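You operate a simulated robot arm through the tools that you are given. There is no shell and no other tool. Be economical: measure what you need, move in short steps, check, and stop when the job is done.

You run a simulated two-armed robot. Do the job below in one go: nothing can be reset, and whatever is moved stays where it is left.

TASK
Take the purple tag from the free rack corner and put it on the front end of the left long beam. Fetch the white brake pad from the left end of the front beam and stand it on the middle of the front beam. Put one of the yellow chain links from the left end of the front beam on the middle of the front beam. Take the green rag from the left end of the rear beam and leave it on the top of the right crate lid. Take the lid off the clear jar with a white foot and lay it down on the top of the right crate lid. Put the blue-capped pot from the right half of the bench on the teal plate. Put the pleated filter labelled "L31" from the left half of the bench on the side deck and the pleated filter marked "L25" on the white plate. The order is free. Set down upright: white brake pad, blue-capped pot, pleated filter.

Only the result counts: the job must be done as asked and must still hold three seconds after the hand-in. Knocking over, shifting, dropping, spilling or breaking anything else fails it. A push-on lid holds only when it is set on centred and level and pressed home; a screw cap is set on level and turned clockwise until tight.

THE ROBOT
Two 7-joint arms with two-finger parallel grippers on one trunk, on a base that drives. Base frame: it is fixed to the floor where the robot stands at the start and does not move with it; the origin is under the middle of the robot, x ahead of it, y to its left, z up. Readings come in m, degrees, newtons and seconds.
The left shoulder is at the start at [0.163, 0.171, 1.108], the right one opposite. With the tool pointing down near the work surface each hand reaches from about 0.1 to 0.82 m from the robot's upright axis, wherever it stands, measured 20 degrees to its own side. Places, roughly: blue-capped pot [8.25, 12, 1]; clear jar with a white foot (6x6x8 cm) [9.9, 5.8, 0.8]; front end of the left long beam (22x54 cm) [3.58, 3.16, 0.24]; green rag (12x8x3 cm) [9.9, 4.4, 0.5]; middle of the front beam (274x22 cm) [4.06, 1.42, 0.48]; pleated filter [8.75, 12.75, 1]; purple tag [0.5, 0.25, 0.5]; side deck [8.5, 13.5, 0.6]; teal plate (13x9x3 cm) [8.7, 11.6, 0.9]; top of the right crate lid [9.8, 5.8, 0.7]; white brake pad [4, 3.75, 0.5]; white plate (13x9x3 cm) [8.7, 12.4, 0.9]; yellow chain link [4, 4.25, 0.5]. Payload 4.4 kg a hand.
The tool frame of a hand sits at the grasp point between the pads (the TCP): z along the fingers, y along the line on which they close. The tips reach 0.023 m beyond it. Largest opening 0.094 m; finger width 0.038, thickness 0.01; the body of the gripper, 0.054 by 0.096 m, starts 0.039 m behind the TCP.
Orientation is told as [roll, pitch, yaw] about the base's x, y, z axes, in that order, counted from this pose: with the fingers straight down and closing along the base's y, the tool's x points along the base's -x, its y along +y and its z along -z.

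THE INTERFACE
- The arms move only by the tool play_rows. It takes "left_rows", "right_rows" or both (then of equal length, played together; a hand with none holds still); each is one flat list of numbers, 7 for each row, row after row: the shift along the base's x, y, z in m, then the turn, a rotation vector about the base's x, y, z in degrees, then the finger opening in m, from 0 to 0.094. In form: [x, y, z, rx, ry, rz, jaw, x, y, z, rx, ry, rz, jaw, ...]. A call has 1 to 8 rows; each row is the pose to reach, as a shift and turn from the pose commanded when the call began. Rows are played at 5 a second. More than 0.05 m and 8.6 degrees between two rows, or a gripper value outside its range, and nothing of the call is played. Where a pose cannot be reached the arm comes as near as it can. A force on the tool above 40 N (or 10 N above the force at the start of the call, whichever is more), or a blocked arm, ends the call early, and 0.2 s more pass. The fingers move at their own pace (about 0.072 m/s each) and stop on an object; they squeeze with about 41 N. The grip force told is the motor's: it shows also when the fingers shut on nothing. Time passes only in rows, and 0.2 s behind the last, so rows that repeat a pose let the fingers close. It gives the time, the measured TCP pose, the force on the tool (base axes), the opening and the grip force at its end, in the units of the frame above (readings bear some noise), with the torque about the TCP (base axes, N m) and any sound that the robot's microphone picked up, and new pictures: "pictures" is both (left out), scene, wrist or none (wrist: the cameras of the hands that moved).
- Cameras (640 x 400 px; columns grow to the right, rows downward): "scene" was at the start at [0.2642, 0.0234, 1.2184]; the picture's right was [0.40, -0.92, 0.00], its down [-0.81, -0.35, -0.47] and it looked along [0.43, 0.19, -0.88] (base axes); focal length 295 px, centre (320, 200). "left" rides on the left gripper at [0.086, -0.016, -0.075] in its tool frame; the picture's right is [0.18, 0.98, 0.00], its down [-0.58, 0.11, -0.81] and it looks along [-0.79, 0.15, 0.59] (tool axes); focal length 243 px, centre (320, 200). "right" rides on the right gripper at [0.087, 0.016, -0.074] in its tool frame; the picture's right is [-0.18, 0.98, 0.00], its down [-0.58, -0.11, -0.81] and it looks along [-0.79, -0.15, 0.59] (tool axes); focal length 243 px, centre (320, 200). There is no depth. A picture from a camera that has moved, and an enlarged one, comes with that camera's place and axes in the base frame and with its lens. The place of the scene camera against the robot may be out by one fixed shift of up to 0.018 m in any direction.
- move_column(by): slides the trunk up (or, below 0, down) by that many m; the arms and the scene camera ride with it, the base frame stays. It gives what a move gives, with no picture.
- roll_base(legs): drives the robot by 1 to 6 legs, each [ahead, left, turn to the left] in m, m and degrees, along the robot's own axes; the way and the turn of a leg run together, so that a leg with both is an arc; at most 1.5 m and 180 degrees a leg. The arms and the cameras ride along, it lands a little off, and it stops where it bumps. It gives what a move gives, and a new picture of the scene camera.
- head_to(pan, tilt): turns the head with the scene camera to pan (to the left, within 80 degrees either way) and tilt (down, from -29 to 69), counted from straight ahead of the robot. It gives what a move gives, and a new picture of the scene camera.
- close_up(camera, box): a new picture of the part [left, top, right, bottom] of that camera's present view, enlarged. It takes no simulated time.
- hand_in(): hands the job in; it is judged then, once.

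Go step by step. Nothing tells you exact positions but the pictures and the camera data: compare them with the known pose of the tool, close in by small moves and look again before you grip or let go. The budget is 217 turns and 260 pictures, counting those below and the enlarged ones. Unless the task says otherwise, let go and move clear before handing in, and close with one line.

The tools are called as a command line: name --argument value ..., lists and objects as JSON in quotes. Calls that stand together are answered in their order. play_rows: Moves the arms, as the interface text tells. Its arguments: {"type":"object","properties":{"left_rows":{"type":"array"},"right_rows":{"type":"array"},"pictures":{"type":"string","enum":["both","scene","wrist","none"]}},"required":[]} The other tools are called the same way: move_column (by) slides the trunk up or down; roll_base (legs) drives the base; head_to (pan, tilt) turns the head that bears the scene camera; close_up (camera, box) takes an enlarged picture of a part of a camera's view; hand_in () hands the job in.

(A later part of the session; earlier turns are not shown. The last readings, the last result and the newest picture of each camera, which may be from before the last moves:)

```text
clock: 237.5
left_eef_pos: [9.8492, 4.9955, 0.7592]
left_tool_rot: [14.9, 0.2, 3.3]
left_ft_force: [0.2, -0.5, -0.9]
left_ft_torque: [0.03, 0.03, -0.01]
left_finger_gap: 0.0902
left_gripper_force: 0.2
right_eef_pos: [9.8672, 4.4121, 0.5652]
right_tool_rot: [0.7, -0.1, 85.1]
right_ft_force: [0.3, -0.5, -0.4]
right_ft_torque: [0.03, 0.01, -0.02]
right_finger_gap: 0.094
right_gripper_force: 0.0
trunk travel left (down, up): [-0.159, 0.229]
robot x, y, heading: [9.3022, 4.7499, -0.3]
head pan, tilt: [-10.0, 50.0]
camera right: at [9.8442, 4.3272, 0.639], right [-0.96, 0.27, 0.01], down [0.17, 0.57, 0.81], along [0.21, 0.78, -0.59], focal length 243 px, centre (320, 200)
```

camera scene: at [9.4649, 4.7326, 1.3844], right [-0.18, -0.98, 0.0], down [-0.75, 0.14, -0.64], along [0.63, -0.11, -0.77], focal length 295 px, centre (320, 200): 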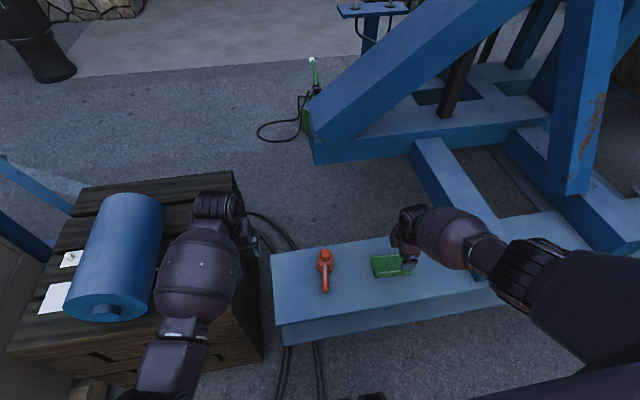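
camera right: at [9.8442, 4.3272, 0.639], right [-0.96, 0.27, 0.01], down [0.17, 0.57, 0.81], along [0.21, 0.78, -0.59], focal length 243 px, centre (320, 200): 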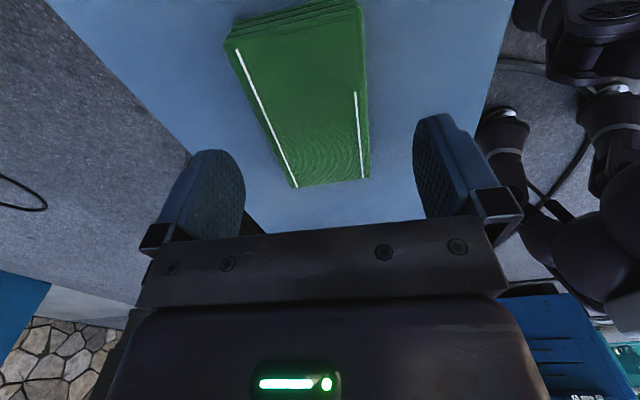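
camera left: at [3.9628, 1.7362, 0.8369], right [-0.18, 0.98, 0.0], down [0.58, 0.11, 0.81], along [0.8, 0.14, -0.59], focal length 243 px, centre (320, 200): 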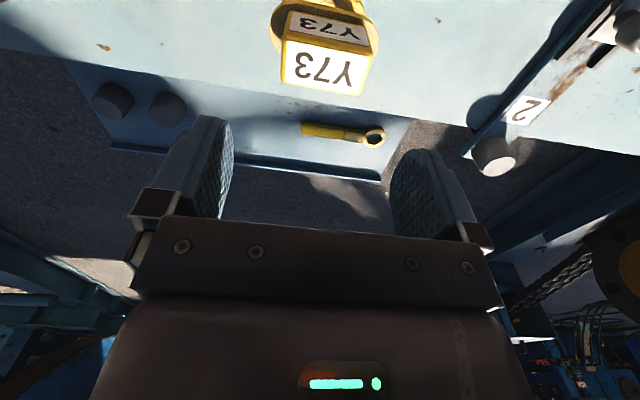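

play_rows --left_rows '[0.0, -0.035, -0.01, -4, 0, 0, 0.09, 0.0, -0.07, -0.03, -8, 0, 0, 0.09, 0.0, -0.1, -0.05, -12, 0, -1, 0.09, 0.0, -0.13, -0.07, -15, 0, -2, 0.09]' --pictures "scene"

```text
clock: 238.4
left_eef_pos: [9.8649, 4.9616, 0.7062]
left_tool_rot: [11.0, -1.6, 3.0]
left_ft_force: [-0.4, 0.1, -0.8]
left_ft_torque: [-0.02, -0.01, 0.03]
left_finger_gap: 0.0897
left_gripper_force: 0.1
right_eef_pos: [9.8672, 4.4122, 0.5636]
right_tool_rot: [0.6, 0.0, 85.0]
right_ft_force: [0.0, 0.2, 0.1]
right_ft_torque: [0.01, -0.04, 0.03]
right_finger_gap: 0.0942
right_gripper_force: 0.0
trunk travel left (down, up): [-0.159, 0.229]
robot x, y, heading: [9.3046, 4.752, -0.2]
head pan, tilt: [-10.0, 50.0]
stopped in row 4 (left hand): the arm was blocked; the commanded pose is now the measured one
camera scene: at [9.5492, 4.7323, 1.2737], right [-0.18, -0.98, 0.0], down [-0.75, 0.14, -0.64], along [0.63, -0.11, -0.77], focal length 295 px, centre (320, 200)
```

scene: 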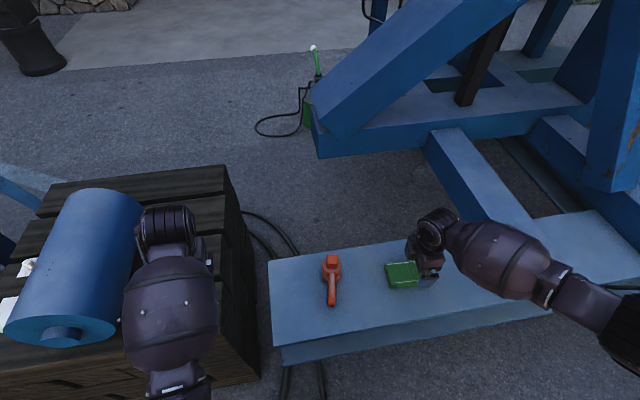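

The left hand stays clear of the roller, so I leave it and lower the right hand onto the rag.

play_rows --right_rows '[0.003, 0.003, -0.015, 0, -0.6, 0, 0.094, 0.003, 0.003, -0.03, 0, -0.6, 0, 0.094, 0.003, 0.003, -0.036, 0, -0.6, 0, 0.094, 0.003, 0.003, -0.042, 0, -0.6, 0, 0.094, 0.003, 0.003, -0.048, 0, -0.6, 0, 0.094, 0.003, 0.003, -0.054, 0, -0.6, 0, 0.094, 0.003, 0.003, -0.06, 0, -0.6, 0, 0.094]' --pictures "wrist"

```text
clock: 240.0
left_eef_pos: [9.8656, 4.9598, 0.7062]
left_tool_rot: [11.0, -1.6, 3.0]
left_ft_force: [0.6, 0.4, -0.5]
left_ft_torque: [0.0, -0.02, -0.01]
left_finger_gap: 0.0898
left_gripper_force: 0.0
right_eef_pos: [9.8719, 4.4151, 0.5045]
right_tool_rot: [0.1, -0.2, 85.1]
right_ft_force: [0.7, -0.7, 0.8]
right_ft_torque: [-0.03, 0.02, -0.03]
right_finger_gap: 0.0941
right_gripper_force: 0.0
trunk travel left (down, up): [-0.159, 0.229]
robot x, y, heading: [9.3066, 4.7491, -0.3]
head pan, tilt: [-10.0, 50.0]
camera right: at [9.8479, 4.3303, 0.5789], right [-0.96, 0.27, 0.0], down [0.16, 0.57, 0.81], along [0.22, 0.78, -0.59], focal length 243 px, centre (320, 200)
```

right: 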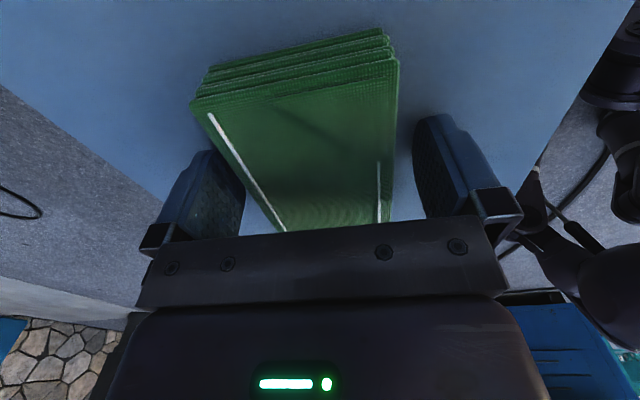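

play_rows --right_rows '[0, 0, -0.004, 0, 0, 0, 0.08, 0, 0, -0.004, 0, 0, 0, 0.05, 0, 0, -0.004, 0, 0, 0, 0.0, 0, 0, -0.004, 0, 0, 0, 0.0, 0, 0, 0.01, 0, 0, 0, 0.0, 0, 0, 0.05, 0, 0, 0, 0.0, 0, 0, 0.09, 0, 0, 0, 0.0, 0, 0, 0.13, 0, 0, 0, 0.0]'

```text
clock: 241.8
left_eef_pos: [9.8668, 4.9603, 0.7073]
left_tool_rot: [11.0, -1.6, 3.0]
left_ft_force: [-0.5, 0.4, 0.2]
left_ft_torque: [0.02, 0.0, -0.02]
left_finger_gap: 0.0902
left_gripper_force: 0.1
right_eef_pos: [9.8722, 4.4137, 0.6314]
right_tool_rot: [0.1, -0.3, 85.2]
right_ft_force: [-0.5, 0.0, -0.6]
right_ft_torque: [-0.04, -0.01, 0.0]
right_finger_gap: 0.0694
right_gripper_force: 41.3
trunk travel left (down, up): [-0.159, 0.229]
robot x, y, heading: [9.3031, 4.7513, -0.1]
head pan, tilt: [-10.0, 50.0]
camera scene: at [9.549, 4.7322, 1.2738], right [-0.18, -0.98, 0.0], down [-0.75, 0.14, -0.64], along [0.63, -0.11, -0.77], focal length 295 px, centre (320, 200)
camera right: at [9.8479, 4.3278, 0.707], right [-0.96, 0.27, 0.0], down [0.16, 0.57, 0.81], along [0.21, 0.78, -0.59], focal length 243 px, centre (320, 200)
```

scene: 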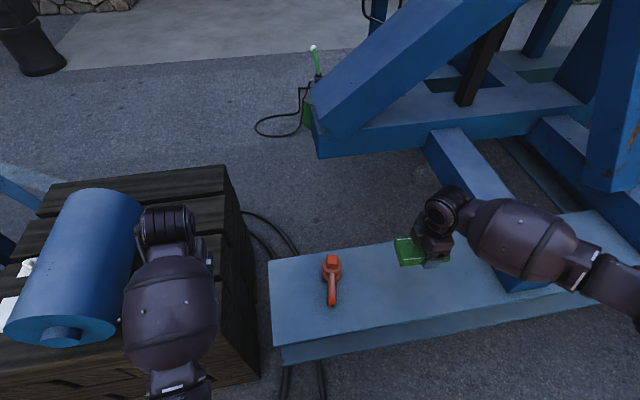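
right: 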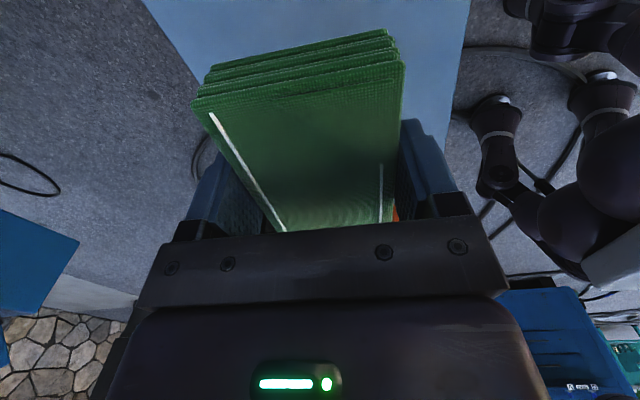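

The rag is held. I'll raise the trunk, back off, and go to the crate.

move_column --by 0.2

roll_base --legs '[[-0.35, 0, 0], [0, 0.9, 0]]'

head_to --pan 0 --tilt 45

```text
clock: 243.9
left_eef_pos: [9.8669, 4.9592, 0.9053]
left_tool_rot: [10.9, -1.5, 3.0]
left_ft_force: [0.3, -0.4, -0.3]
left_ft_torque: [0.0, 0.0, 0.03]
left_finger_gap: 0.0901
left_gripper_force: 0.0
right_eef_pos: [9.8698, 4.4157, 0.8346]
right_tool_rot: [0.1, -0.3, 85.2]
right_ft_force: [-0.1, -0.9, -0.3]
right_ft_torque: [-0.01, -0.01, -0.01]
right_finger_gap: 0.0694
right_gripper_force: 40.5
trunk travel left (down, up): [-0.359, 0.029]
robot x, y, heading: [9.303, 4.7492, 0.1]
head pan, tilt: [-10.0, 50.0]
```

```text
clock: 253.8
left_eef_pos: [9.5327, 5.8326, 0.9056]
left_tool_rot: [10.9, -1.6, 2.5]
left_ft_force: [0.6, 0.3, -0.6]
left_ft_torque: [0.01, 0.02, 0.01]
left_finger_gap: 0.09
left_gripper_force: 0.1
right_eef_pos: [9.5318, 5.2874, 0.8346]
right_tool_rot: [0.2, -0.1, 84.6]
right_ft_force: [0.6, -0.4, 0.6]
right_ft_torque: [-0.01, 0.05, -0.01]
right_finger_gap: 0.0691
right_gripper_force: 40.8
trunk travel left (down, up): [-0.359, 0.029]
robot x, y, heading: [8.9647, 5.627, -1.0]
head pan, tilt: [-10.0, 50.0]
camera scene: at [9.0999, 5.6081, 1.4868], right [-0.19, -0.98, 0.0], down [-0.75, 0.14, -0.64], along [0.63, -0.12, -0.77], focal length 295 px, centre (320, 200)
```

scene: 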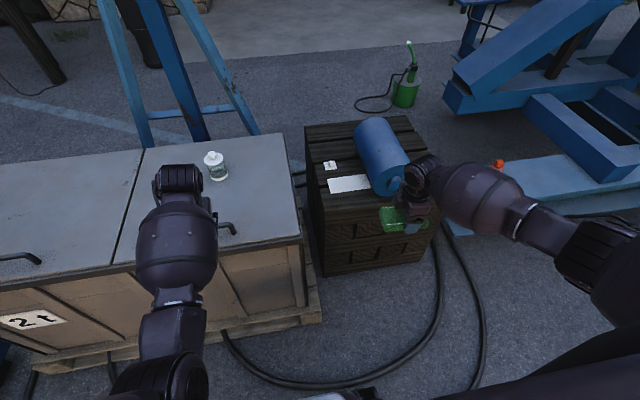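

```text
clock: 254.6
left_eef_pos: [9.5313, 5.8321, 0.906]
left_tool_rot: [10.9, -1.5, 2.5]
left_ft_force: [-0.2, -0.6, 0.6]
left_ft_torque: [-0.04, 0.02, 0.03]
left_finger_gap: 0.0899
left_gripper_force: 0.1
right_eef_pos: [9.5307, 5.2883, 0.8341]
right_tool_rot: [0.0, -0.3, 84.7]
right_ft_force: [-0.5, -0.2, -0.5]
right_ft_torque: [0.02, -0.01, 0.02]
right_finger_gap: 0.0692
right_gripper_force: 41.3
trunk travel left (down, up): [-0.359, 0.029]
robot x, y, heading: [8.9671, 5.6237, -0.8]
head pan, tilt: [0.0, 45.0]
camera scene: at [9.1056, 5.6212, 1.4937], right [-0.01, -1.0, 0.0], down [-0.71, 0.01, -0.71], along [0.71, -0.01, -0.71], focal length 295 px, centre (320, 200)
```

scene: 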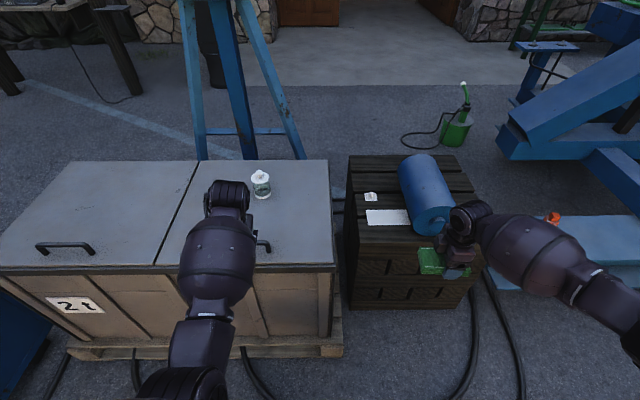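

The right lid spans about x 9.62–10.13, y 5.57–6.12, with the jar at (9.91, 5.835). I'll turn the rag lengthwise along x and plan to lay it at (9.88, 5.67), right of the jar.

play_rows --right_rows '[0, 0, 0.02, 0, 0, -8, 0, 0, 0, 0.04, 0, 0, -16, 0, 0, 0, 0.05, 0, 0, -24, 0, 0, 0, 0.05, 0, 0, -32, 0, 0, 0, 0.05, 0, 0, -40, 0, 0, 0, 0.05, 0, 0, -48, 0, 0, 0, 0.05, 0, 0, -56, 0, 0, 0, 0.05, 0, 0, -64, 0]' --left_rows '[0, 0.0, 0, -4, 0, 0, 0.09, 0, 0, 0, -8, 0, 0, 0.09, 0, 0, 0, -11, 1, 0, 0.09, 0, 0, 0, -11, 1.5, -1, 0.09, 0, 0, 0, -11, 1.5, -2, 0.09, 0, 0, 0, -11, 1.5, -2, 0.09, 0, 0, 0, -11, 1.5, -2, 0.09, 0, 0, 0, -11, 1.5, -2, 0.09]' --pictures "none"

play_rows --right_rows '[0, 0, 0, 0, 0, -8, 0, 0, 0, 0, 0, 0, -16, 0, 0, 0, 0, 0, 0, -20, 0]' --pictures "none"

roll_base --legs '[[0.19, 0.12, 0.9]]'

```text
clock: 256.4
left_eef_pos: [9.5311, 5.8325, 0.9055]
left_tool_rot: [-0.1, 0.2, 0.6]
left_ft_force: [0.7, 0.2, 0.0]
left_ft_torque: [-0.01, -0.02, 0.01]
left_finger_gap: 0.0899
left_gripper_force: 0.0
right_eef_pos: [9.5319, 5.2897, 0.8855]
right_tool_rot: [0.1, -0.1, 20.4]
right_ft_force: [0.0, 0.4, -0.2]
right_ft_torque: [0.04, 0.04, -0.02]
right_finger_gap: 0.0692
right_gripper_force: 40.9
trunk travel left (down, up): [-0.359, 0.029]
robot x, y, heading: [8.9658, 5.6295, -0.8]
head pan, tilt: [0.0, 45.0]
```

```text
clock: 257.2
left_eef_pos: [9.5322, 5.8326, 0.9071]
left_tool_rot: [0.0, 0.1, 0.7]
left_ft_force: [-0.5, -0.3, 0.4]
left_ft_torque: [-0.04, -0.01, -0.02]
left_finger_gap: 0.0899
left_gripper_force: 0.1
right_eef_pos: [9.5313, 5.2874, 0.8846]
right_tool_rot: [0.0, -0.3, 0.6]
right_ft_force: [0.3, 0.4, 0.1]
right_ft_torque: [0.02, 0.05, 0.0]
right_finger_gap: 0.0692
right_gripper_force: 41.5
trunk travel left (down, up): [-0.359, 0.029]
robot x, y, heading: [8.9718, 5.6233, -0.8]
head pan, tilt: [0.0, 45.0]
```

```text
clock: 258.9
left_eef_pos: [9.7156, 5.9654, 0.9056]
left_tool_rot: [-0.1, 0.3, 1.7]
left_ft_force: [0.5, 0.4, -1.1]
left_ft_torque: [-0.02, 0.01, -0.01]
left_finger_gap: 0.0899
left_gripper_force: 0.1
right_eef_pos: [9.7252, 5.4217, 0.8847]
right_tool_rot: [0.1, -0.1, 1.6]
right_ft_force: [0.1, -0.1, -0.2]
right_ft_torque: [0.01, 0.0, 0.03]
right_finger_gap: 0.0693
right_gripper_force: 40.9
trunk travel left (down, up): [-0.359, 0.029]
robot x, y, heading: [9.1546, 5.748, 0.2]
head pan, tilt: [0.0, 45.0]
camera scene: at [9.2938, 5.7472, 1.4936], right [0.01, -1.0, 0.0], down [-0.71, 0.0, -0.71], along [0.71, 0.0, -0.71], focal length 295 px, centre (320, 200)
```

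scene: 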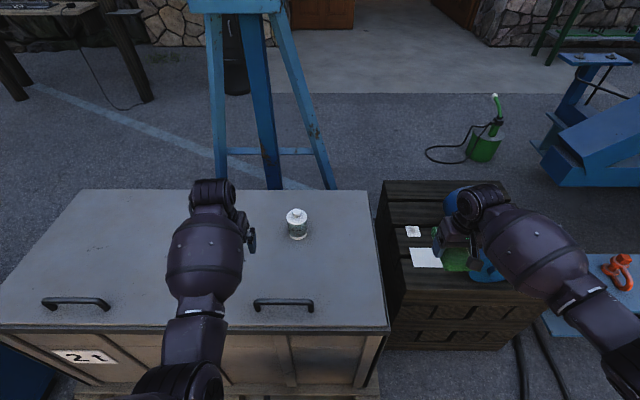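

play_rows --right_rows '[0.02, 0.04, 0, 0, 0, 0, 0, 0.05, 0.08, 0, 0, 0, 0, 0, 0.08, 0.11, 0, 0, 0, 0, 0, 0.1, 0.15, 0, 0, 0, 0, 0, 0.12, 0.19, 0, 0, 0, 0, 0, 0.14, 0.22, -0.01, 0, 0, 0, 0, 0.155, 0.245, -0.02, 0, 0, -1, 0, 0.155, 0.248, -0.06, 0, 0, -1.6, 0]'

```text
clock: 260.7
left_eef_pos: [9.7149, 5.964, 0.9071]
left_tool_rot: [0.0, 0.1, 1.5]
left_ft_force: [0.3, 0.4, 0.8]
left_ft_torque: [0.0, 0.0, 0.02]
left_finger_gap: 0.09
left_gripper_force: 0.0
right_eef_pos: [9.8397, 5.6486, 0.8554]
right_tool_rot: [0.1, -0.1, 0.3]
right_ft_force: [0.6, 0.0, -1.1]
right_ft_torque: [0.0, -0.03, -0.01]
right_finger_gap: 0.0694
right_gripper_force: 41.0
right hand out of reach, approached as far as the arm can: row 6, 7, 8
trunk travel left (down, up): [-0.359, 0.029]
robot x, y, heading: [9.152, 5.7484, 0.2]
head pan, tilt: [0.0, 45.0]
camera scene: at [9.2928, 5.7468, 1.4938], right [0.01, -1.0, 0.0], down [-0.71, 0.0, -0.71], along [0.71, 0.0, -0.71], focal length 295 px, centre (320, 200)
camera right: at [9.7524, 5.6644, 0.929], right [0.18, 0.98, 0.0], down [0.58, -0.11, 0.81], along [0.8, -0.14, -0.59], focal length 243 px, centre (320, 200)
```

scene: 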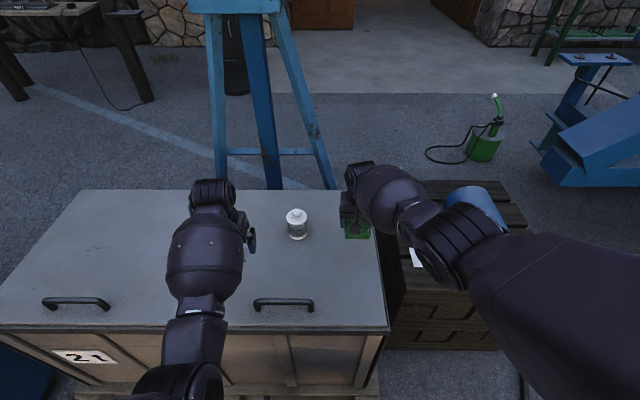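
right: 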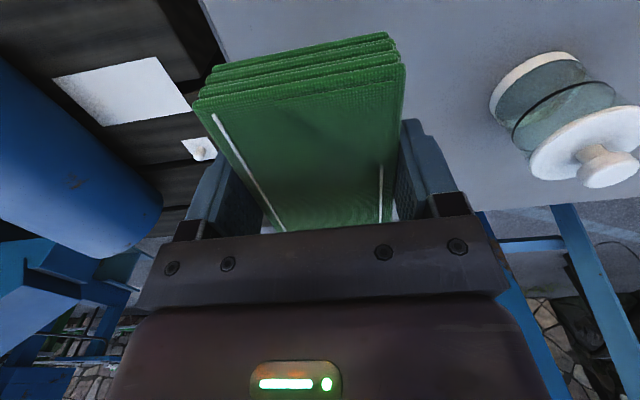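

move_column --by -0.08

play_rows --right_rows '[-0.01, 0.01, -0.01, 0, 0, 0, 0, -0.01, 0.01, -0.02, 0, 0, 0, 0, -0.01, 0.01, -0.027, 0, 0, 0, 0, -0.01, 0.01, -0.034, 0, 0, 0, 0, -0.01, 0.01, -0.041, 0, 0, 0, 0, -0.01, 0.01, -0.048, 0, 0, 0, 0, -0.01, 0.01, -0.055, 0, 0, 0, 0]'

```text
clock: 261.9
left_eef_pos: [9.7148, 5.9644, 0.8282]
left_tool_rot: [-0.1, 0.1, 1.6]
left_ft_force: [-0.5, 0.0, -1.2]
left_ft_torque: [0.01, 0.02, 0.01]
left_finger_gap: 0.0899
left_gripper_force: 0.0
right_eef_pos: [9.8384, 5.6502, 0.7767]
right_tool_rot: [0.1, -0.2, 0.0]
right_ft_force: [0.1, 0.9, -0.4]
right_ft_torque: [0.02, -0.01, 0.03]
right_finger_gap: 0.0691
right_gripper_force: 41.2
trunk travel left (down, up): [-0.279, 0.109]
robot x, y, heading: [9.1549, 5.7505, 0.4]
head pan, tilt: [0.0, 45.0]
```

```text
clock: 262.9
left_eef_pos: [9.7128, 5.9641, 0.8283]
left_tool_rot: [-0.1, 0.1, 1.5]
left_ft_force: [-0.3, 1.0, -0.7]
left_ft_torque: [0.01, 0.05, 0.0]
left_finger_gap: 0.0901
left_gripper_force: 0.1
right_eef_pos: [9.8329, 5.6616, 0.7483]
right_tool_rot: [-0.1, -0.6, 0.0]
right_ft_force: [-7.9, -2.6, 25.3]
right_ft_torque: [-0.42, 1.16, -0.1]
right_finger_gap: 0.0686
right_gripper_force: 41.3
trunk travel left (down, up): [-0.279, 0.109]
robot x, y, heading: [9.156, 5.7427, 0.5]
head pan, tilt: [0.0, 45.0]
stopped in row 5 (right hand): the force on the tool passed its limit at 46 N (the readings are from after the stop); the commanded pose is now the measured one
camera scene: at [9.3082, 5.7468, 1.4119], right [0.01, -1.0, 0.0], down [-0.71, 0.0, -0.71], along [0.71, 0.0, -0.71], focal length 295 px, centre (320, 200)
camera right: at [9.7448, 5.6769, 0.8231], right [0.18, 0.98, 0.0], down [0.57, -0.11, 0.81], along [0.8, -0.15, -0.58], focal length 243 px, centre (320, 200)
```

scene: 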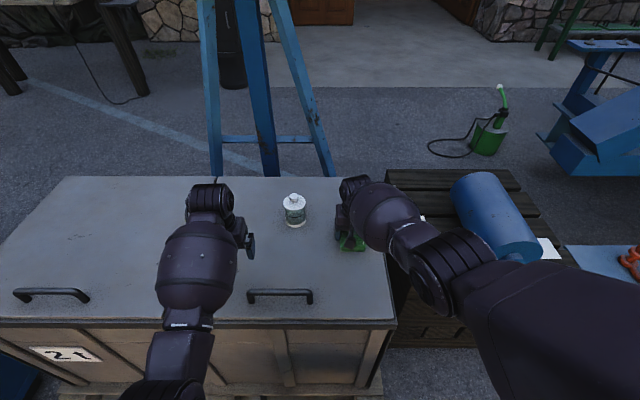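
right: 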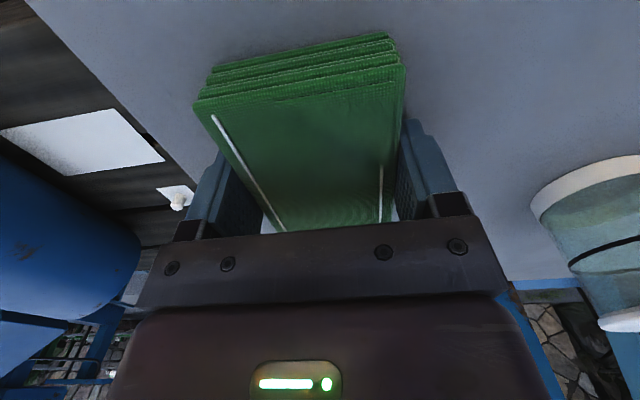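

The rag rests on the lid (surface at z≈0.72). I'll release and lift.

play_rows --right_rows '[0, 0, 0.002, 0, 0, 0, 0.07, 0, 0, 0.002, 0, 0, 0, 0.09, 0, 0, 0.002, 0, 0, 0, 0.09, 0, 0, 0.03, 0, 0, 0, 0.09, 0, 0, 0.07, 0, 0, 0, 0.09, 0, 0, 0.11, 0, 0, 0, 0.09, -0.04, 0, 0.12, 0, 0, 0, 0.09]'

```text
clock: 264.6
left_eef_pos: [9.714, 5.9642, 0.8274]
left_tool_rot: [-0.1, 0.2, 1.6]
left_ft_force: [-0.7, -0.2, 0.0]
left_ft_torque: [-0.02, -0.01, 0.0]
left_finger_gap: 0.0901
left_gripper_force: 0.0
right_eef_pos: [9.7933, 5.6605, 0.8667]
right_tool_rot: [0.0, -0.3, 0.1]
right_ft_force: [0.0, -1.1, -0.1]
right_ft_torque: [-0.02, 0.02, -0.05]
right_finger_gap: 0.0901
right_gripper_force: 0.0
trunk travel left (down, up): [-0.279, 0.109]
robot x, y, heading: [9.1568, 5.7505, 0.3]
head pan, tilt: [0.0, 45.0]
camera scene: at [9.3099, 5.7463, 1.4113], right [0.01, -1.0, 0.0], down [-0.71, 0.0, -0.71], along [0.71, 0.0, -0.71], focal length 295 px, centre (320, 200)
camera right: at [9.7058, 5.6766, 0.94], right [0.18, 0.98, 0.0], down [0.58, -0.11, 0.81], along [0.8, -0.15, -0.59], focal length 243 px, centre (320, 200)
```

scene: 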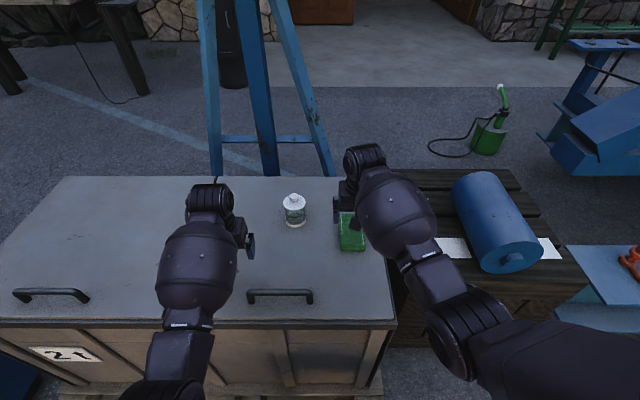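
right: 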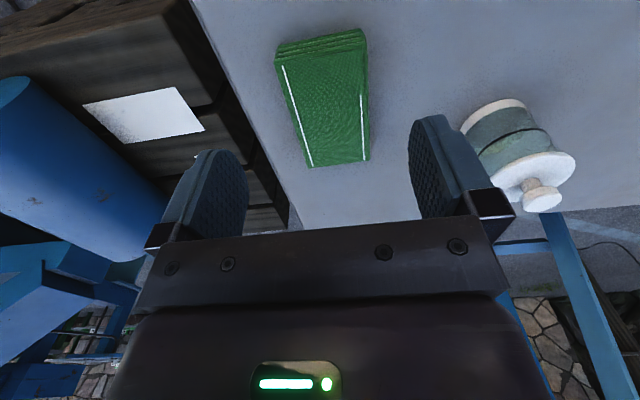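

The rag is on the lid. Now the jar.

close_up --camera "scene" --box '[255, 175, 335, 240]'

close_up --camera "right" --box '[420, 80, 620, 230]'

```text
6.15 times, centred on (295, 208) of scene
camera zoom: at [9.3099, 5.7463, 1.4113], right [0.01, -1.0, 0.0], down [-0.71, 0.0, -0.71], along [0.71, 0.0, -0.71], focal length 1817 px, centre (474, 154)
```

zoom: 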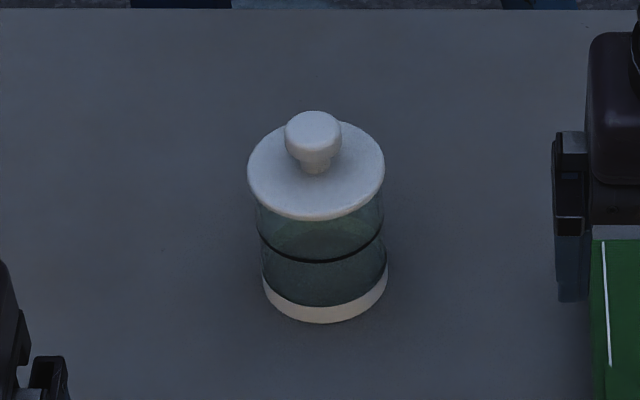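

```text
2.67 times, centred on (520, 155) of right
camera zoom: at [9.7058, 5.6766, 0.94], right [0.18, 0.98, 0.0], down [0.58, -0.11, 0.81], along [0.8, -0.15, -0.59], focal length 647 px, centre (-213, 320)
```

zoom: 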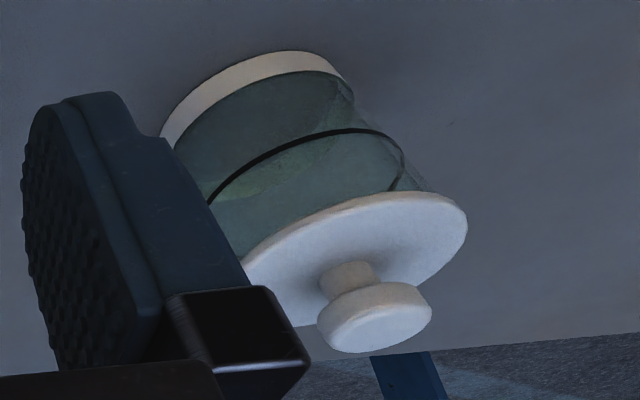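

The knob top is at about (9.90, 5.82, 0.829), ~28 mm wide. I'll move the right hand back and bring the left above the knob.

play_rows --right_rows '[-0.04, -0.02, 0, 0, 0, 0, 0.09, -0.08, -0.04, 0, 0, 0, 0, 0.09, -0.12, -0.07, 0, 0, 0, 0, 0.09, -0.15, -0.1, 0, 0, 0, 0, 0.09, -0.15, -0.1, 0, 0, 0, 0, 0.09, -0.15, -0.1, 0, 0, 0, 0, 0.09, -0.15, -0.1, 0, 0, 0, 0, 0.09]' --left_rows '[0.0, 0, 0.03, 0, 0, 0, 0.09, 0.02, -0.01, 0.06, 0, 0, 0, 0.07, 0.05, -0.03, 0.08, 0, 0, 0, 0.06, 0.08, -0.06, 0.08, 0, 0, 0, 0.06, 0.11, -0.09, 0.08, 0, 0, 0, 0.06, 0.14, -0.12, 0.08, 0, 0, 0, 0.06, 0.16, -0.14, 0.08, 0, 0, 0, 0.06]'

```text
clock: 266.1
left_eef_pos: [9.8767, 5.8268, 0.9046]
left_tool_rot: [-0.1, 0.3, 1.5]
left_ft_force: [-0.5, -0.4, -0.1]
left_ft_torque: [0.04, 0.0, -0.04]
left_finger_gap: 0.0602
left_gripper_force: 0.0
right_eef_pos: [9.6447, 5.5614, 0.8648]
right_tool_rot: [0.0, -0.3, 0.0]
right_ft_force: [0.6, -0.5, -0.4]
right_ft_torque: [-0.01, 0.0, -0.02]
right_finger_gap: 0.0901
right_gripper_force: 0.1
trunk travel left (down, up): [-0.279, 0.109]
robot x, y, heading: [9.1557, 5.7495, 0.1]
head pan, tilt: [0.0, 45.0]
camera scene: at [9.311, 5.7463, 1.4112], right [0.01, -1.0, 0.0], down [-0.71, 0.0, -0.71], along [0.71, 0.0, -0.71], focal length 295 px, centre (320, 200)
camera right: at [9.5569, 5.5764, 0.9402], right [0.18, 0.98, 0.0], down [0.58, -0.11, 0.81], along [0.8, -0.15, -0.59], focal length 243 px, centre (320, 200)
camera left: at [9.7912, 5.808, 0.98], right [-0.21, 0.98, 0.0], down [0.58, 0.13, 0.8], along [0.79, 0.17, -0.6], focal length 243 px, centre (320, 200)
```

scene: 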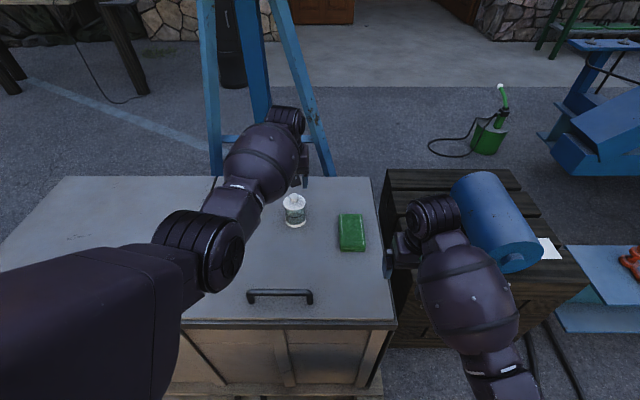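
right: 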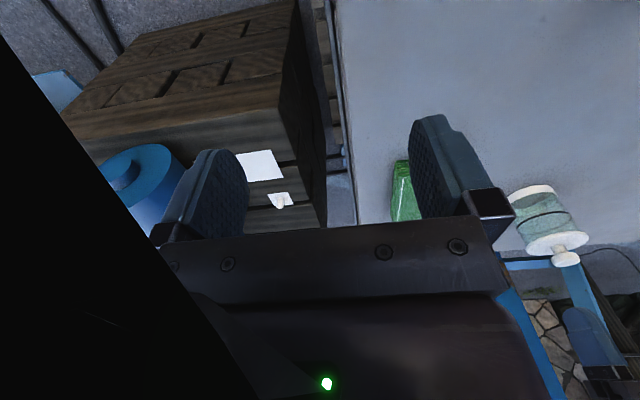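
left: 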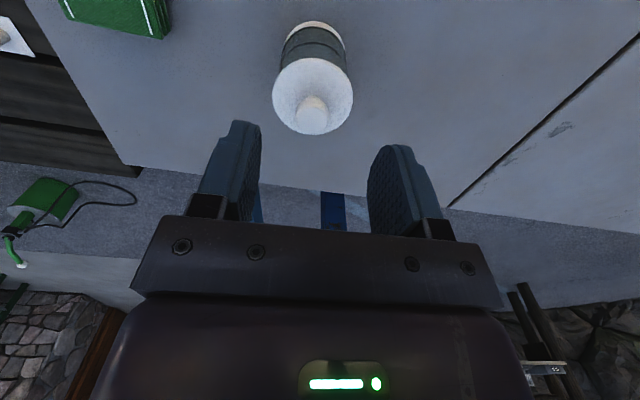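

play_rows --left_rows '[0.018, -0.005, -0.02, 0, 0, 0, 0.06, 0.018, -0.005, -0.04, 0, 0, 0, 0.06, 0.018, -0.005, -0.055, 0, 0, 0, 0.06]' --pictures "both"

```text
clock: 266.9
left_eef_pos: [9.8881, 5.8212, 0.8525]
left_tool_rot: [-0.1, 0.2, 1.6]
left_ft_force: [0.8, 0.1, 0.6]
left_ft_torque: [-0.03, 0.02, 0.01]
left_finger_gap: 0.06
left_gripper_force: 0.1
left hand out of reach, approached as far as the arm can: row 3
right_eef_pos: [9.645, 5.5612, 0.8656]
right_tool_rot: [0.0, -0.3, 0.0]
right_ft_force: [-0.4, 0.1, 0.6]
right_ft_torque: [0.02, 0.0, 0.02]
right_finger_gap: 0.0901
right_gripper_force: 0.1
trunk travel left (down, up): [-0.279, 0.109]
robot x, y, heading: [9.1519, 5.7513, 0.3]
head pan, tilt: [0.0, 45.0]
camera scene: at [9.3109, 5.7463, 1.4112], right [0.01, -1.0, 0.0], down [-0.71, 0.0, -0.71], along [0.71, 0.0, -0.71], focal length 295 px, centre (320, 200)
camera left: at [9.8017, 5.8027, 0.9278], right [-0.21, 0.98, 0.0], down [0.58, 0.13, 0.8], along [0.79, 0.17, -0.59], focal length 243 px, centre (320, 200)
```

scene: 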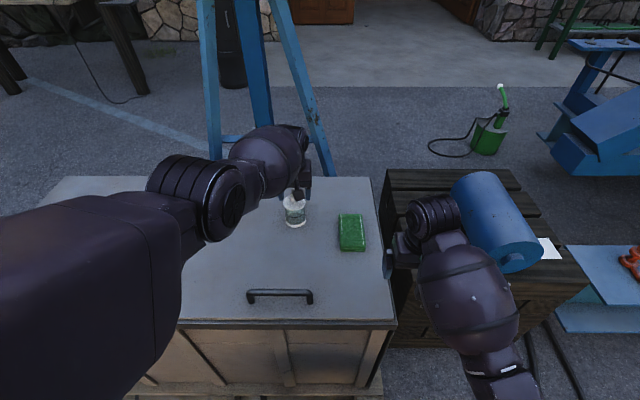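
left: 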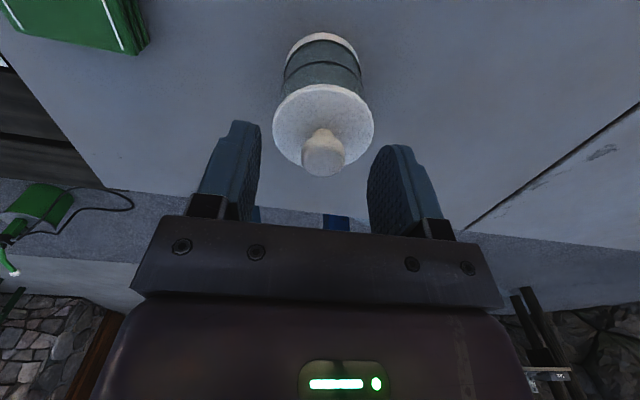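

The reach is a few millimetres short. I'll lift the left hand 8 cm and lower the trunk 8 cm to gain reach.

play_rows --left_rows '[0, 0, 0.04, 0, 0, 0, 0.06, 0, 0, 0.08, 0, 0, 0, 0.06]' --pictures "none"

move_column --by -0.07

play_rows --left_rows '[0.007, 0.0, 0, 0, 0, 0, 0.06]' --pictures "wrist"

```text
clock: 267.6
left_eef_pos: [9.8866, 5.8201, 0.9351]
left_tool_rot: [-0.1, 0.3, 1.5]
left_ft_force: [0.8, 0.2, -0.3]
left_ft_torque: [0.03, -0.02, 0.02]
left_finger_gap: 0.0602
left_gripper_force: 0.2
right_eef_pos: [9.6442, 5.5609, 0.8666]
right_tool_rot: [-0.1, -0.2, 0.0]
right_ft_force: [0.3, 0.0, -0.3]
right_ft_torque: [-0.02, 0.0, 0.04]
right_finger_gap: 0.0903
right_gripper_force: 0.1
trunk travel left (down, up): [-0.279, 0.109]
robot x, y, heading: [9.1539, 5.7481, 0.4]
head pan, tilt: [0.0, 45.0]
```

```text
clock: 268.6
left_eef_pos: [9.8857, 5.821, 0.8668]
left_tool_rot: [-0.1, 0.0, 1.6]
left_ft_force: [0.4, 0.1, 0.3]
left_ft_torque: [0.02, 0.01, -0.06]
left_finger_gap: 0.0599
left_gripper_force: 0.0
right_eef_pos: [9.6417, 5.5614, 0.7949]
right_tool_rot: [0.0, -0.6, -0.1]
right_ft_force: [-0.3, -0.1, 0.8]
right_ft_torque: [-0.03, 0.04, 0.01]
right_finger_gap: 0.0901
right_gripper_force: 0.0
trunk travel left (down, up): [-0.209, 0.179]
robot x, y, heading: [9.1517, 5.7464, 0.3]
head pan, tilt: [0.0, 45.0]
```

```text
clock: 269.0
left_eef_pos: [9.8942, 5.8217, 0.8634]
left_tool_rot: [-0.1, 0.2, 1.6]
left_ft_force: [-0.5, -0.3, 0.1]
left_ft_torque: [0.02, -0.04, 0.01]
left_finger_gap: 0.0601
left_gripper_force: 0.1
right_eef_pos: [9.6416, 5.5605, 0.7946]
right_tool_rot: [0.0, -0.2, 0.0]
right_ft_force: [-1.1, -0.2, -0.6]
right_ft_torque: [0.01, -0.03, 0.03]
right_finger_gap: 0.0899
right_gripper_force: 0.1
trunk travel left (down, up): [-0.209, 0.179]
robot x, y, heading: [9.1519, 5.7465, 0.5]
head pan, tilt: [0.0, 45.0]
camera left: at [9.8085, 5.803, 0.9394], right [-0.21, 0.98, 0.0], down [0.58, 0.13, 0.8], along [0.79, 0.17, -0.59], focal length 243 px, centre (320, 200)
```

left: 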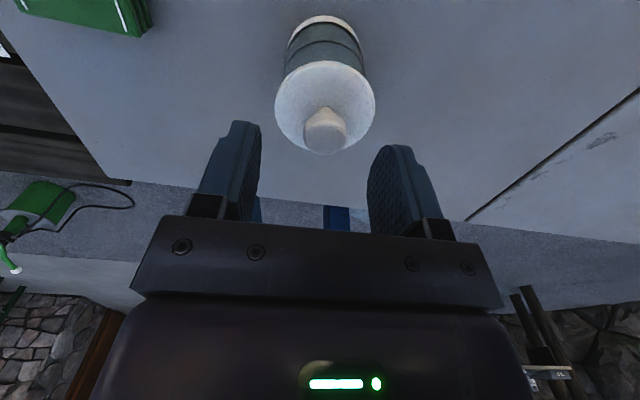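

play_rows --left_rows '[0.003, 0.004, -0.012, 0, 0, 0, 0.06, 0.003, 0.004, -0.022, 0, 0, 0, 0.06, 0.003, 0.004, -0.03, 0, 0, 0, 0.06]' --pictures "both"

close_up --camera "scene" --box '[240, 140, 360, 260]'

```text
clock: 269.8
left_eef_pos: [9.8974, 5.8251, 0.8339]
left_tool_rot: [-0.2, 0.2, 1.6]
left_ft_force: [-0.1, 0.2, -0.1]
left_ft_torque: [0.01, -0.01, 0.0]
left_finger_gap: 0.0602
left_gripper_force: 0.1
right_eef_pos: [9.6422, 5.5616, 0.7948]
right_tool_rot: [0.0, -0.3, -0.1]
right_ft_force: [0.3, 0.1, 0.8]
right_ft_torque: [0.0, -0.01, 0.01]
right_finger_gap: 0.0902
right_gripper_force: 0.0
trunk travel left (down, up): [-0.209, 0.179]
robot x, y, heading: [9.1539, 5.7503, 0.4]
head pan, tilt: [0.0, 45.0]
camera scene: at [9.3579, 5.7468, 1.3367], right [0.01, -1.0, 0.0], down [-0.71, 0.0, -0.71], along [0.71, 0.0, -0.71], focal length 295 px, centre (320, 200)
camera left: at [9.8117, 5.8066, 0.9091], right [-0.21, 0.98, 0.0], down [0.58, 0.13, 0.8], along [0.79, 0.17, -0.59], focal length 243 px, centre (320, 200)
```

scene: 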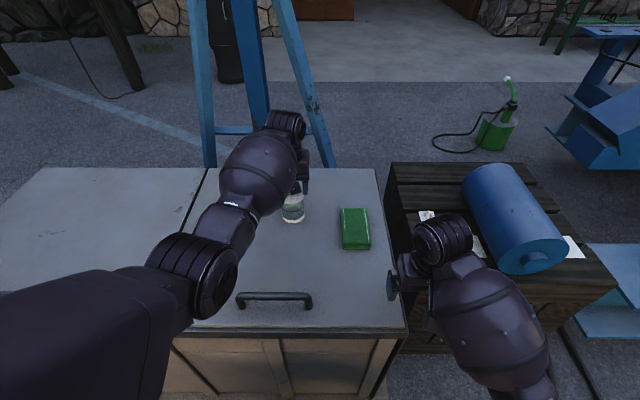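
left: 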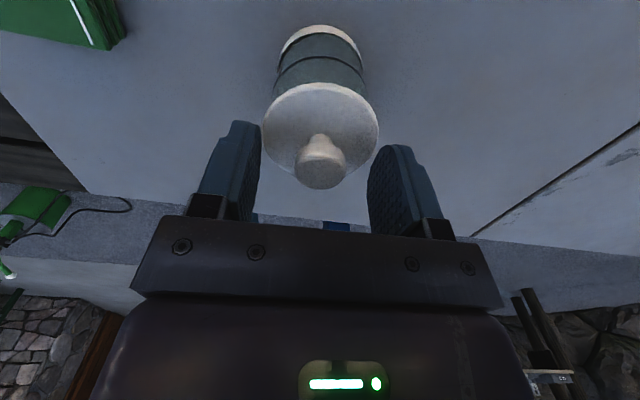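

```text
3.33 times, centred on (300, 200) of scene
camera zoom: at [9.3579, 5.7468, 1.3367], right [0.01, -1.0, 0.0], down [-0.71, 0.0, -0.71], along [0.71, 0.0, -0.71], focal length 984 px, centre (387, 200)
```

zoom: 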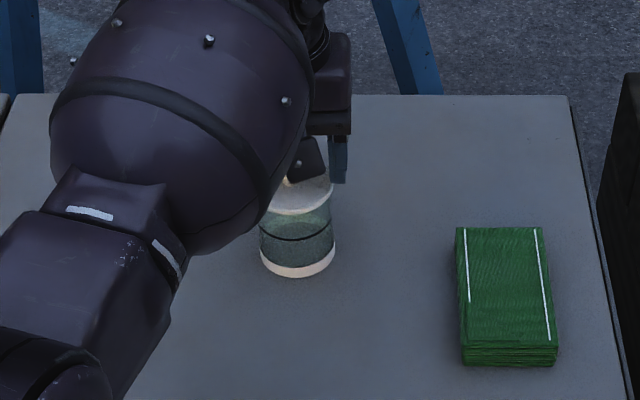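

The knob lies between the fingers. I'll close and lift slightly, checking that the jar stays.

play_rows --left_rows '[-0.002, 0, 0.001, 0, 0, 0, 0.04, -0.002, 0, 0.001, 0, 0, 0, 0.0, -0.002, 0, 0.001, 0, 0, 0, 0.0, -0.002, 0, 0.001, 0, 0, 0, 0.0, -0.002, 0, 0.004, 0, 0, 0, 0.0, -0.002, 0, 0.008, 0, 0, 0, 0.0, -0.002, 0, 0.012, 0, 0, 0, 0.0]' --pictures "both"

close_up --camera "scene" --box '[240, 140, 360, 260]'

```text
clock: 271.4
left_eef_pos: [9.8956, 5.8243, 0.8458]
left_tool_rot: [-0.1, 0.3, 1.5]
left_ft_force: [-0.2, 0.3, -0.2]
left_ft_torque: [0.02, 0.01, 0.01]
left_finger_gap: 0.0231
left_gripper_force: 40.8
right_eef_pos: [9.6423, 5.5603, 0.7946]
right_tool_rot: [0.1, -0.4, 0.0]
right_ft_force: [-0.5, -0.3, 0.0]
right_ft_torque: [0.02, 0.03, -0.04]
right_finger_gap: 0.0898
right_gripper_force: 0.0
trunk travel left (down, up): [-0.209, 0.179]
robot x, y, heading: [9.153, 5.7494, 0.3]
head pan, tilt: [0.0, 45.0]
heard: snap
camera scene: at [9.3578, 5.7468, 1.3368], right [0.01, -1.0, 0.0], down [-0.71, 0.0, -0.71], along [0.71, 0.0, -0.71], focal length 295 px, centre (320, 200)
camera left: at [9.8104, 5.8063, 0.9209], right [-0.21, 0.98, 0.0], down [0.58, 0.13, 0.8], along [0.79, 0.17, -0.6], focal length 243 px, centre (320, 200)
```

scene: 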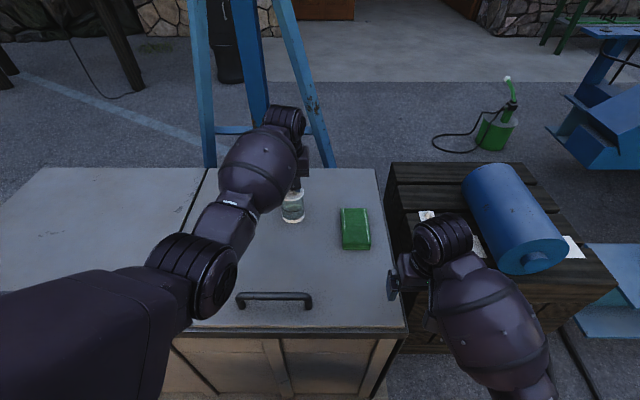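
left: 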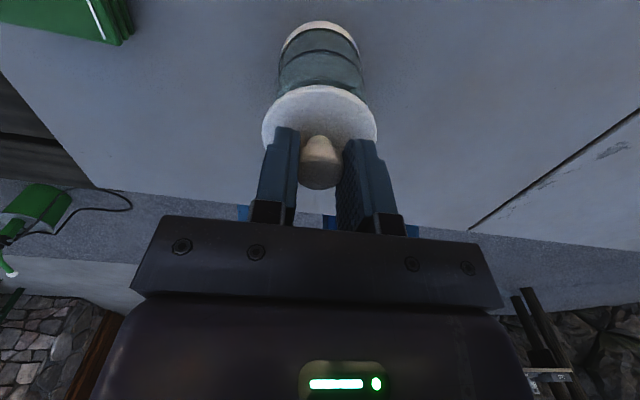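

```text
3.33 times, centred on (300, 200) of scene
camera zoom: at [9.3578, 5.7468, 1.3368], right [0.01, -1.0, 0.0], down [-0.71, 0.0, -0.71], along [0.71, 0.0, -0.71], focal length 984 px, centre (387, 200)
```

zoom: 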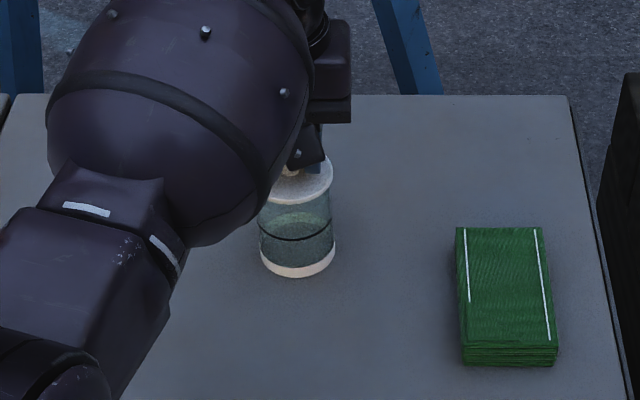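

A snap: the lid came free and the jar stayed put. I'll lift and carry it left to about (9.86, 5.98) on the same crate lid.

play_rows --left_rows '[0, 0, 0.03, 0, 0, 0, 0, 0, 0, 0.06, 0, 0, 0, 0, 0, 0.03, 0.08, 0, 0, 0, 0, -0.01, 0.07, 0.08, 0, 0, 0, 0, -0.02, 0.11, 0.07, 0, 0, 0, 0, -0.035, 0.15, 0.04, 0, 0, 0, 0, -0.035, 0.155, 0.01, 0, 0, 0, 0, -0.035, 0.155, -0.02, 0, 0, 0, 0]'

```text
refused: row 6 steps farther than a row can; nothing moved
```

play_rows --left_rows '[0, 0, 0.03, 0, 0, 0, 0, 0, 0, 0.06, 0, 0, 0, 0, 0, 0.03, 0.08, 0, 0, 0, 0, -0.01, 0.07, 0.08, 0, 0, 0, 0, -0.02, 0.11, 0.07, 0, 0, 0, 0, -0.035, 0.145, 0.05, 0, 0, 0, 0, -0.035, 0.155, 0.02, 0, 0, 0, 0, -0.035, 0.155, -0.02, 0, 0, 0, 0]'

```text
clock: 273.2
left_eef_pos: [9.8587, 5.9776, 0.8252]
left_tool_rot: [-0.1, 0.2, 1.6]
left_ft_force: [2.0, 0.1, -0.4]
left_ft_torque: [-0.01, 0.06, 0.0]
left_finger_gap: 0.023
left_gripper_force: 40.6
right_eef_pos: [9.6412, 5.5606, 0.794]
right_tool_rot: [0.0, -0.3, 0.0]
right_ft_force: [0.9, -0.2, 0.0]
right_ft_torque: [0.02, 0.0, 0.0]
right_finger_gap: 0.09
right_gripper_force: 0.0
trunk travel left (down, up): [-0.209, 0.179]
robot x, y, heading: [9.1515, 5.7487, 0.3]
head pan, tilt: [0.0, 45.0]
camera scene: at [9.3583, 5.7469, 1.3366], right [0.01, -1.0, 0.0], down [-0.71, 0.0, -0.71], along [0.71, 0.0, -0.71], focal length 295 px, centre (320, 200)
camera left: at [9.7733, 5.9598, 0.9014], right [-0.21, 0.98, 0.0], down [0.58, 0.13, 0.8], along [0.79, 0.17, -0.59], focal length 243 px, centre (320, 200)
```

scene: 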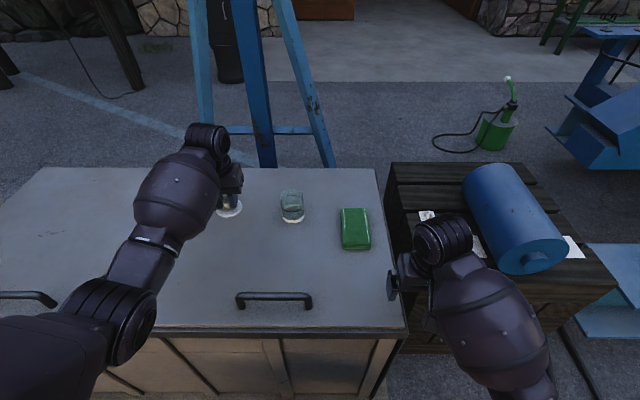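
left: 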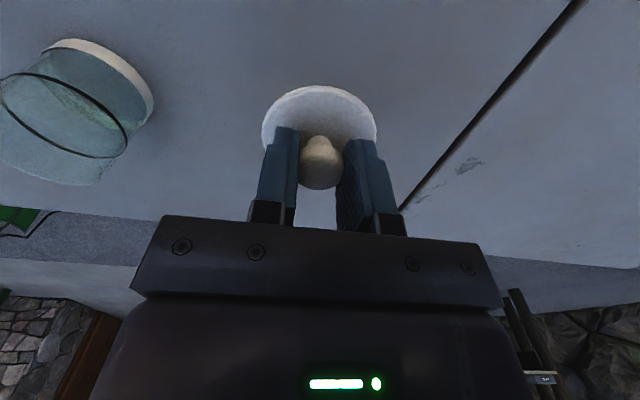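

play_rows --left_rows '[0, 0, -0.025, 0, 0, 0, 0, 0, 0, -0.04, 0, 0, 0, 0, 0, 0, -0.046, 0, 0, 0, 0, 0, 0, -0.052, 0, 0, 0, 0, 0, 0, -0.058, 0, 0, 0, 0, 0, 0, -0.063, 0, 0, 0, 0, 0, 0, -0.068, 0, 0, 0, 0, 0, 0, -0.072, 0, 0, 0, 0]' --pictures "wrist"

```text
clock: 275.0
left_eef_pos: [9.8601, 5.9804, 0.7616]
left_tool_rot: [0.1, -0.4, 1.6]
left_ft_force: [-4.3, 4.5, 33.9]
left_ft_torque: [0.06, 0.73, -0.04]
left_finger_gap: 0.0231
left_gripper_force: 41.1
right_eef_pos: [9.642, 5.5615, 0.7983]
right_tool_rot: [0.0, -0.6, 0.0]
right_ft_force: [-0.6, -1.2, -1.1]
right_ft_torque: [-0.04, 0.0, 0.02]
right_finger_gap: 0.09
right_gripper_force: 0.1
trunk travel left (down, up): [-0.209, 0.179]
robot x, y, heading: [9.1531, 5.7499, 0.4]
head pan, tilt: [0.0, 45.0]
camera left: at [9.7738, 5.9613, 0.8367], right [-0.21, 0.98, 0.0], down [0.57, 0.13, 0.81], along [0.79, 0.17, -0.59], focal length 243 px, centre (320, 200)
```

left: 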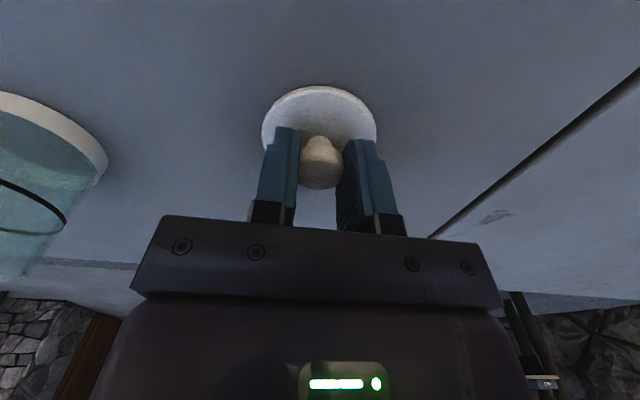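

play_rows --left_rows '[0, 0, 0.009, 0, 0, 0, 0, 0, 0, 0.009, 0, 0, 0, 0.03, 0, 0, 0.009, 0, 0, 0, 0.055, 0, 0, 0.009, 0, 0, 0, 0.055, 0, 0, 0.04, 0, 0, 0, 0.055, 0, 0, 0.08, 0, 0, 0, 0.055, 0, 0, 0.11, 0, 0, 0, 0.055]'

```text
clock: 276.6
left_eef_pos: [9.8617, 5.9808, 0.8625]
left_tool_rot: [-0.1, 0.2, 1.6]
left_ft_force: [-0.7, -0.4, 0.7]
left_ft_torque: [0.02, 0.01, -0.01]
left_finger_gap: 0.0549
left_gripper_force: 0.1
right_eef_pos: [9.6417, 5.5596, 0.7951]
right_tool_rot: [-0.1, -0.3, 0.0]
right_ft_force: [-1.2, -0.4, -0.1]
right_ft_torque: [0.02, -0.01, 0.03]
right_finger_gap: 0.0901
right_gripper_force: 0.1
trunk travel left (down, up): [-0.209, 0.179]
robot x, y, heading: [9.1562, 5.7471, 0.4]
head pan, tilt: [0.0, 45.0]
camera scene: at [9.3576, 5.7467, 1.3368], right [0.01, -1.0, 0.0], down [-0.71, 0.0, -0.71], along [0.71, 0.0, -0.71], focal length 295 px, centre (320, 200)
camera left: at [9.7766, 5.9631, 0.9376], right [-0.21, 0.98, 0.0], down [0.58, 0.13, 0.8], along [0.79, 0.17, -0.6], focal length 243 px, centre (320, 200)
```

scene: 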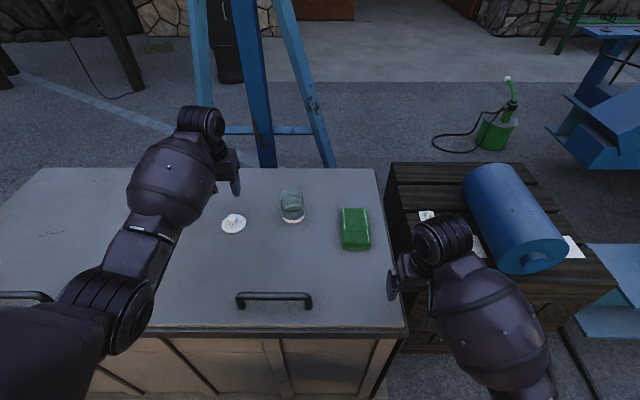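
left: 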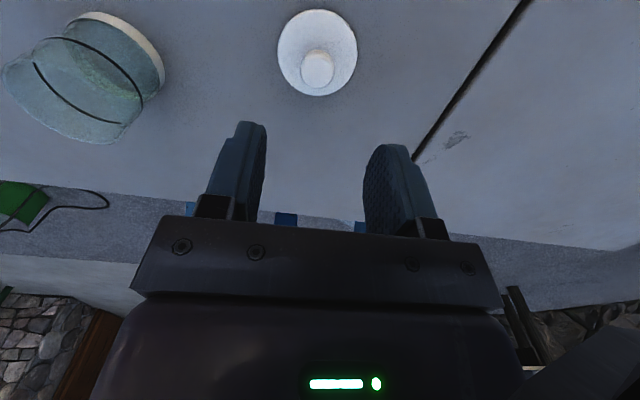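

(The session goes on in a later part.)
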